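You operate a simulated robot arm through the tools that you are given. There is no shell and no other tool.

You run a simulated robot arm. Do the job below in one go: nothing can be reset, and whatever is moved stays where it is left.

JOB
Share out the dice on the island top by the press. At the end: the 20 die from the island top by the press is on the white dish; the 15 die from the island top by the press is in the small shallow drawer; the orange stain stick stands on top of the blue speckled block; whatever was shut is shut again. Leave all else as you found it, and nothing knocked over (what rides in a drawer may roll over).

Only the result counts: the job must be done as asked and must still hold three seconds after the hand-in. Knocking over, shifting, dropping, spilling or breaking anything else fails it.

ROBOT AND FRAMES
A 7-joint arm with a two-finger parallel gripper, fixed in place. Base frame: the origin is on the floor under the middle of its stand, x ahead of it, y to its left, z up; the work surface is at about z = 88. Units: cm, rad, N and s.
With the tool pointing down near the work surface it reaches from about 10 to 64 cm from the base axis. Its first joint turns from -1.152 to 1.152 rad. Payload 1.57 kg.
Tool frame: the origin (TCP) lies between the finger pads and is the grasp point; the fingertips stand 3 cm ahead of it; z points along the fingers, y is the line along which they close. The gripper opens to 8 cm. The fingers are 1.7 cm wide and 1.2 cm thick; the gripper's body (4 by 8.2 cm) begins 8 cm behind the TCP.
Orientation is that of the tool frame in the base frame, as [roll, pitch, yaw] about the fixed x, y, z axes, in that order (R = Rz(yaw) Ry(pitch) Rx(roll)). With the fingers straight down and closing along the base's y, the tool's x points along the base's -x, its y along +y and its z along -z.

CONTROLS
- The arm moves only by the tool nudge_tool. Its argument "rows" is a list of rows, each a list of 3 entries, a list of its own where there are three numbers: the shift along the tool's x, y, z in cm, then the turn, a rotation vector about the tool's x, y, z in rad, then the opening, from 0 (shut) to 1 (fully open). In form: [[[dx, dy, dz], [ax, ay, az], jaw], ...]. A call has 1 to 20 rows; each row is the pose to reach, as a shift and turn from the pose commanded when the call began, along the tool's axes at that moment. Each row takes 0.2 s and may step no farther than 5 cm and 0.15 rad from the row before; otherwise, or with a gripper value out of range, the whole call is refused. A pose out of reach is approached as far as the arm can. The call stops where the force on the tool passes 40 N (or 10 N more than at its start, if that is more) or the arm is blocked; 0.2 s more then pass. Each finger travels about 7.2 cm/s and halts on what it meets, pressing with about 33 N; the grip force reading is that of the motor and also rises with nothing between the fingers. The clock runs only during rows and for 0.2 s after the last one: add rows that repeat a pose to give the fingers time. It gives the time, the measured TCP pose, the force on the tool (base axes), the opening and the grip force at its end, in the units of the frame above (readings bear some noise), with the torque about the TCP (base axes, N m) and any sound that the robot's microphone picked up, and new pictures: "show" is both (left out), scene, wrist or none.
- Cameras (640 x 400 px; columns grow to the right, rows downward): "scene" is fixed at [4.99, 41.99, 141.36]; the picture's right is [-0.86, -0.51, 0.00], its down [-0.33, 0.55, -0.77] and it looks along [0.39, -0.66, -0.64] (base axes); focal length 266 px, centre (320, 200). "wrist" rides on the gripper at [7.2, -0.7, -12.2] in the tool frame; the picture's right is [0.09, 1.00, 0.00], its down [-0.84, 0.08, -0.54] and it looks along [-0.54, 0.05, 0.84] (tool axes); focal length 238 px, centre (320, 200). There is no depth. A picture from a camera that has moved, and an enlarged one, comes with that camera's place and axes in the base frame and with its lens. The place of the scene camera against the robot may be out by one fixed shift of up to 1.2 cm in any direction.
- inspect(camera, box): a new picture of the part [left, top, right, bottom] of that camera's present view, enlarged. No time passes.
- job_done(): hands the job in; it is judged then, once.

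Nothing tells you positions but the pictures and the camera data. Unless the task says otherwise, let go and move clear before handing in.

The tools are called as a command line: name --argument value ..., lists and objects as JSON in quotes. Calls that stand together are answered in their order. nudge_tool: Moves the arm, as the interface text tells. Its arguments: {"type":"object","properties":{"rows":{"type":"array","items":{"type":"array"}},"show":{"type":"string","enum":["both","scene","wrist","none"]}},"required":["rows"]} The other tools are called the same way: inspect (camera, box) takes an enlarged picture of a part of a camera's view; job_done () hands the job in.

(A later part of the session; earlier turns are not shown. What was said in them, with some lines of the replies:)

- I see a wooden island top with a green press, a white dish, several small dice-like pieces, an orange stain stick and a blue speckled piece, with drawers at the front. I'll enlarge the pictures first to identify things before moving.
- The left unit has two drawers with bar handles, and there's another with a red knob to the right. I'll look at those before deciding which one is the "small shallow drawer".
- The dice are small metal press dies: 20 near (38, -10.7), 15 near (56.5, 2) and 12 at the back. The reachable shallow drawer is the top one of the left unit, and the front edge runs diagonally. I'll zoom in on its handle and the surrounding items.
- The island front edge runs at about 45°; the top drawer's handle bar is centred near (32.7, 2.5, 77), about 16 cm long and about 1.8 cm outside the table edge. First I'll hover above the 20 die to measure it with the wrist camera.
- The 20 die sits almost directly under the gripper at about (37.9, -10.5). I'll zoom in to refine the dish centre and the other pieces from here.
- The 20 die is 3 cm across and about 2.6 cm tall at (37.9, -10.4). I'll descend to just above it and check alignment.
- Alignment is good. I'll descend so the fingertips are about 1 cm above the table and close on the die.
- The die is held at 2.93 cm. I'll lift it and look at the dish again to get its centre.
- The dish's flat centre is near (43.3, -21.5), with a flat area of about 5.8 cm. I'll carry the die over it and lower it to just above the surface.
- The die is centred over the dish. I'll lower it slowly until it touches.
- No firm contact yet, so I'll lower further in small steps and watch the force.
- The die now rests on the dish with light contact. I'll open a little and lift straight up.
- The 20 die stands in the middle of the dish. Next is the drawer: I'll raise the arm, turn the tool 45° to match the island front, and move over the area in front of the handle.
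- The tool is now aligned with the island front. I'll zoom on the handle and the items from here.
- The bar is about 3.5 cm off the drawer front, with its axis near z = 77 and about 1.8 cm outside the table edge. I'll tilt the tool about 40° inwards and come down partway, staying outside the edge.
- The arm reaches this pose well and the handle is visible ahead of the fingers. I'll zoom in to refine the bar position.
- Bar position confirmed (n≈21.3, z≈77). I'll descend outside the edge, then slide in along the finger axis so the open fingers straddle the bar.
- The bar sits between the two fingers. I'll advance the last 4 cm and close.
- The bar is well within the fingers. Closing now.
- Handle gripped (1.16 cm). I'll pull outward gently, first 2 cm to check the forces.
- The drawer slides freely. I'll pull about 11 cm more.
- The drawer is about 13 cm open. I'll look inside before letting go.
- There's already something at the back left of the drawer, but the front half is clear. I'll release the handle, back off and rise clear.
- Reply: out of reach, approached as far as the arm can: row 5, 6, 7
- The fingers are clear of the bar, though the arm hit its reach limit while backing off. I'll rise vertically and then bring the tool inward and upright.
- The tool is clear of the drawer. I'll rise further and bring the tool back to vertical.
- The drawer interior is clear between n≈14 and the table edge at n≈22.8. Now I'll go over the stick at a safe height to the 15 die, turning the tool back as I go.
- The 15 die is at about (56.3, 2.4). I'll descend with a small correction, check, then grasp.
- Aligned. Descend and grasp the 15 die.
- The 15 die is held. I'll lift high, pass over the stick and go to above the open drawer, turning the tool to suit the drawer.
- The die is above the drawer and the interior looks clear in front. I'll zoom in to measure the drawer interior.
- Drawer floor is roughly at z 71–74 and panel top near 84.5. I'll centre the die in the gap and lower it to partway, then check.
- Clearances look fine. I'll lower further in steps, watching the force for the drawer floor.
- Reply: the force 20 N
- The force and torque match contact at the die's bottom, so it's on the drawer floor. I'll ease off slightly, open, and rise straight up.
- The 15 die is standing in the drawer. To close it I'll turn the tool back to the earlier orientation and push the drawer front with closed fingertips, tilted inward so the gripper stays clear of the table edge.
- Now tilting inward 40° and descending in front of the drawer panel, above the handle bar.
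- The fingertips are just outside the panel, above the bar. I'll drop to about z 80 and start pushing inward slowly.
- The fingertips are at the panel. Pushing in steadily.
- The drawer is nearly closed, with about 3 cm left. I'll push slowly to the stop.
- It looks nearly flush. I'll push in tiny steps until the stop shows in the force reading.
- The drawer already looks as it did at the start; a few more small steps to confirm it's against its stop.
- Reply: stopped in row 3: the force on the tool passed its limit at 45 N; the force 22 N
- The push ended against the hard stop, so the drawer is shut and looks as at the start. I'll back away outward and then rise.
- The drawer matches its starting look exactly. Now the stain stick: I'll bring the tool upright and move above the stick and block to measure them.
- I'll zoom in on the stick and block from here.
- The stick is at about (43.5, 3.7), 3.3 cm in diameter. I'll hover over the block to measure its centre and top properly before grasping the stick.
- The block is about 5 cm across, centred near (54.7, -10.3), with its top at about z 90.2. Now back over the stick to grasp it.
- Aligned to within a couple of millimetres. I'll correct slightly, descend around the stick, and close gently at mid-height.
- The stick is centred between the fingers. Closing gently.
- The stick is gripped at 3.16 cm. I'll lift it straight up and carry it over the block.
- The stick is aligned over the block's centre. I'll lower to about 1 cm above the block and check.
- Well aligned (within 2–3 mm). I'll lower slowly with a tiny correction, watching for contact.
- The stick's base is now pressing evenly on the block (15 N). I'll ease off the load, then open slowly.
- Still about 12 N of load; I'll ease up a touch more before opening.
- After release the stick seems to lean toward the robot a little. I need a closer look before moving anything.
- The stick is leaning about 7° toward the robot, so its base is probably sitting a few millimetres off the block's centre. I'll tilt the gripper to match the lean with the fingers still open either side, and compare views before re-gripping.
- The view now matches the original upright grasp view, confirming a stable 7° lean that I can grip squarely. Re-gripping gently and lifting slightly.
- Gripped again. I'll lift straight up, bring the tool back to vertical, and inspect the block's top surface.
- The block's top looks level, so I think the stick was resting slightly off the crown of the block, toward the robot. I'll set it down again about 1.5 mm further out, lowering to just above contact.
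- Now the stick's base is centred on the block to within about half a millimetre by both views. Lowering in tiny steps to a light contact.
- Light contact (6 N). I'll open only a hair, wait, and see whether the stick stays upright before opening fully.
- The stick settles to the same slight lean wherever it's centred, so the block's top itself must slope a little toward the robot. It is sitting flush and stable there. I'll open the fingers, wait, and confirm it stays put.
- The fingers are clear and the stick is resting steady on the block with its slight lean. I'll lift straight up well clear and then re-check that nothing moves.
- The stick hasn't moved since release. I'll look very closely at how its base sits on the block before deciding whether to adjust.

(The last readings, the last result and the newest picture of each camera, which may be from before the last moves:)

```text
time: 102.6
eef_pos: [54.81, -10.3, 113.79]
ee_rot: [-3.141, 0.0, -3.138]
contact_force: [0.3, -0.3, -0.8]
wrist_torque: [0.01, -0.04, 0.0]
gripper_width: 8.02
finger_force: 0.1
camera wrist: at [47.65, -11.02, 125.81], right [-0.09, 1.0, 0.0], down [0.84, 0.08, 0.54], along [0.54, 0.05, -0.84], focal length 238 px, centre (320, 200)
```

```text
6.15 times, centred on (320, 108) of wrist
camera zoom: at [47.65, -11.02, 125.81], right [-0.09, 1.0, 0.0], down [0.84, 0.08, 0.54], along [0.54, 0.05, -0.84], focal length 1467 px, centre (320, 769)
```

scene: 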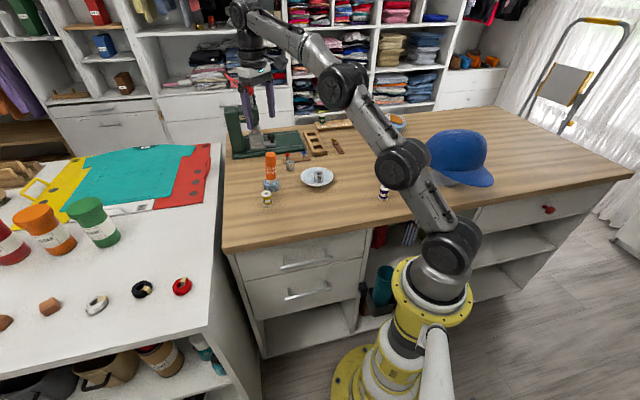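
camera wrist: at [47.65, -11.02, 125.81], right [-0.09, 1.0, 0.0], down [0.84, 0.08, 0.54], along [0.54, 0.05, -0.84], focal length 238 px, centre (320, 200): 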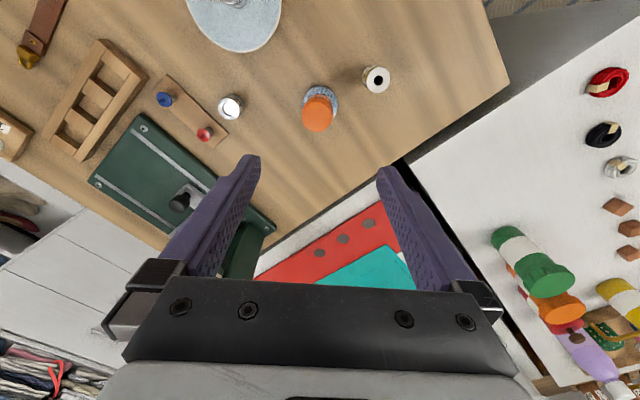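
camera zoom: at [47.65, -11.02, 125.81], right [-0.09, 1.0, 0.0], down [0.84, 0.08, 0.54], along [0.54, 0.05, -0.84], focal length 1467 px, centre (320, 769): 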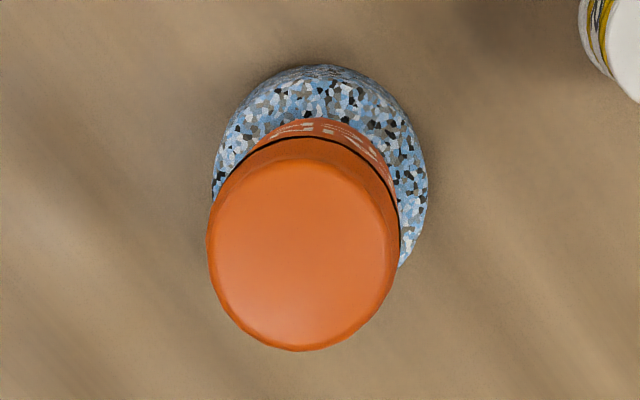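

The base is seated on the block with no visible gap, and the stick is motionless with only about a 6° lean because the block's top is slightly crowned. I'll move the arm well away, let several seconds pass, and then compare for any drift.

nudge_tool --rows '[[[0, 0, -3], [0, 0, 0], 1], [[0.5, 0.3, -6], [0, 0, 0], 1], [[3, 1.7, -7.2], [0, 0, 0], 1], [[6, 3.4, -7.2], [0, 0, 0], 1], [[9, 5.1, -7.2], [0, 0, 0], 1], [[12, 6.8, -7.2], [0, 0, 0], 1], [[15, 8.5, -7.2], [0, 0, 0], 1], [[16.1, 9.1, -7.2], [0, 0, 0], 1], [[16.1, 9.1, -7.2], [0, 0, 0], 1], [[16.1, 9.1, -7.2], [0, 0, 0], 1], [[16.1, 9.1, -7.2], [0, 0, 0], 1], [[16.1, 9.1, -7.2], [0, 0, 0], 1], [[16.1, 9.1, -7.2], [0, 0, 0], 1], [[16.1, 9.1, -7.2], [0, 0, 0], 1], [[16.1, 9.1, -7.2], [0, 0, 0], 1], [[16.1, 9.1, -7.2], [0, 0, 0], 1], [[16.1, 9.1, -7.2], [0, 0, 0], 1], [[16.1, 9.1, -7.2], [0, 0, 0], 1], [[16.1, 9.1, -7.2], [0, 0, 0], 1], [[16.1, 9.1, -7.2], [0, 0, 0], 1]]'

inspect --camera "scene" --box '[250, 150, 290, 200]'

inspect --camera "wrist" --box '[150, 60, 410, 222]'

inspect --camera "scene" --box '[220, 130, 420, 255]'

```text
time: 106.8
eef_pos: [38.55, -1.28, 120.89]
ee_rot: [-3.141, 0.001, -3.139]
contact_force: [-0.6, 0.8, 0.2]
wrist_torque: [-0.02, -0.04, 0.01]
gripper_width: 8.0
finger_force: 0.1
out of reach, approached as far as the arm can: row 1, 2, 3
camera wrist: at [31.5, -1.99, 132.98], right [-0.09, 1.0, 0.0], down [0.84, 0.08, 0.54], along [0.54, 0.05, -0.84], focal length 238 px, centre (320, 200)
```

scene: 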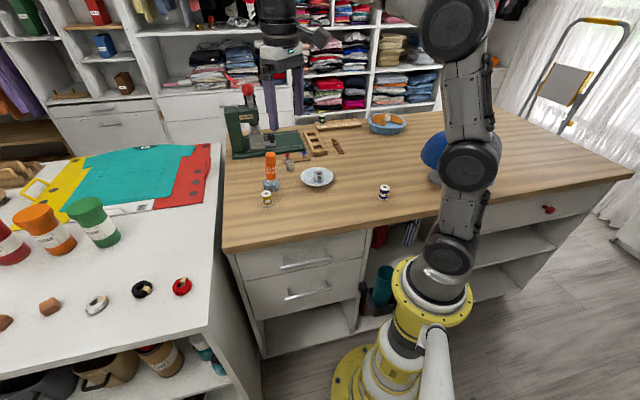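
wrist: 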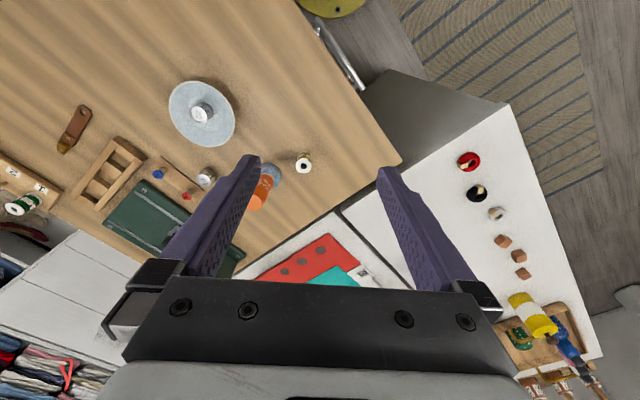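

```text
8.00 times, centred on (270, 175) of scene
camera zoom: at [4.99, 41.99, 141.36], right [-0.86, -0.51, 0.0], down [-0.33, 0.55, -0.77], along [0.39, -0.66, -0.64], focal length 2126 px, centre (720, 400)
```

zoom: 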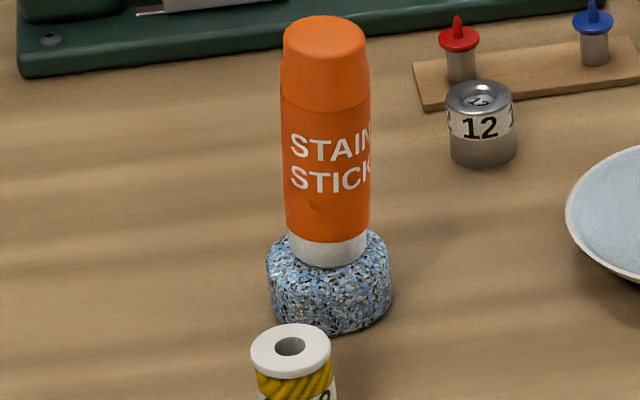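

```text
2.46 times, centred on (280, 141) of wrist
camera zoom: at [31.5, -1.99, 132.98], right [-0.09, 1.0, 0.0], down [0.84, 0.08, 0.54], along [0.54, 0.05, -0.84], focal length 587 px, centre (418, 345)
```

zoom: 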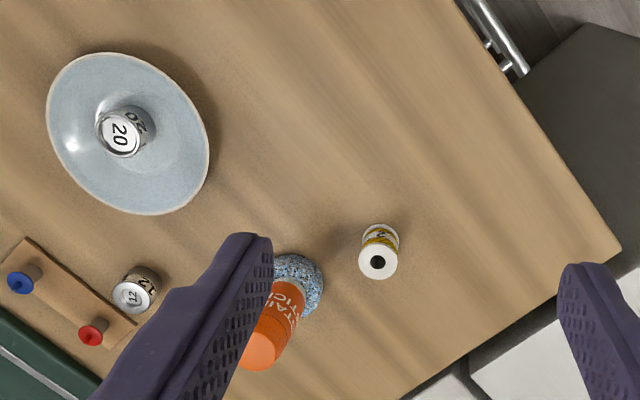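

```text
3.20 times, centred on (320, 192) of scene
camera zoom: at [4.99, 41.99, 141.36], right [-0.86, -0.51, 0.0], down [-0.33, 0.55, -0.77], along [0.39, -0.66, -0.64], focal length 850 px, centre (320, 224)
```

zoom: 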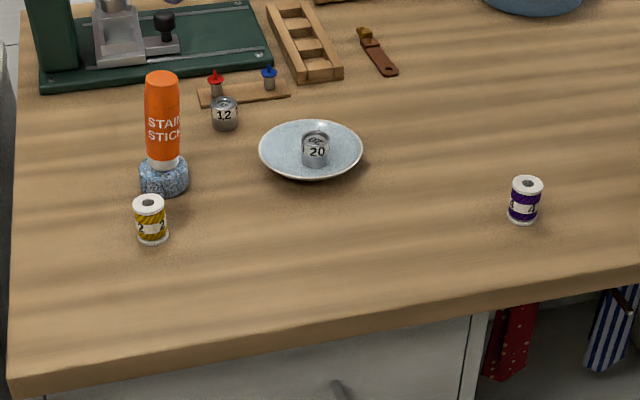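

The 20 die stands on the white dish, the 15 die is in the shut shallow drawer, and the stick has stood unchanged on the block for over four seconds. The spools, the 12 die, the dish and the press are where they were, and the arm is clear, so I'm handing in.

job_done

```text
The job is handed in.
```

I've handed the job in, with everything placed as asked as far as the pictures show; no result has come back yet.

- **20 die:** it stands in the middle of the white dish.
- **15 die:** it stood upright on the floor of the shallow drawer, the top one of the left unit, before I shut it. Something was already at the back of that drawer, and I left it alone.
- **Drawer:** I pushed it in until it hit its stop, and it looks the same as at the start.
- **Stain stick:** it stands on the blue speckled block but leans about 6° toward the robot. I set it down twice and it settled at nearly the same angle, probably because the block's top isn't quite flat. It then stood still for about six seconds before I handed in.

Nothing else looks moved or knocked over, and the arm is back near its starting position with the gripper open.
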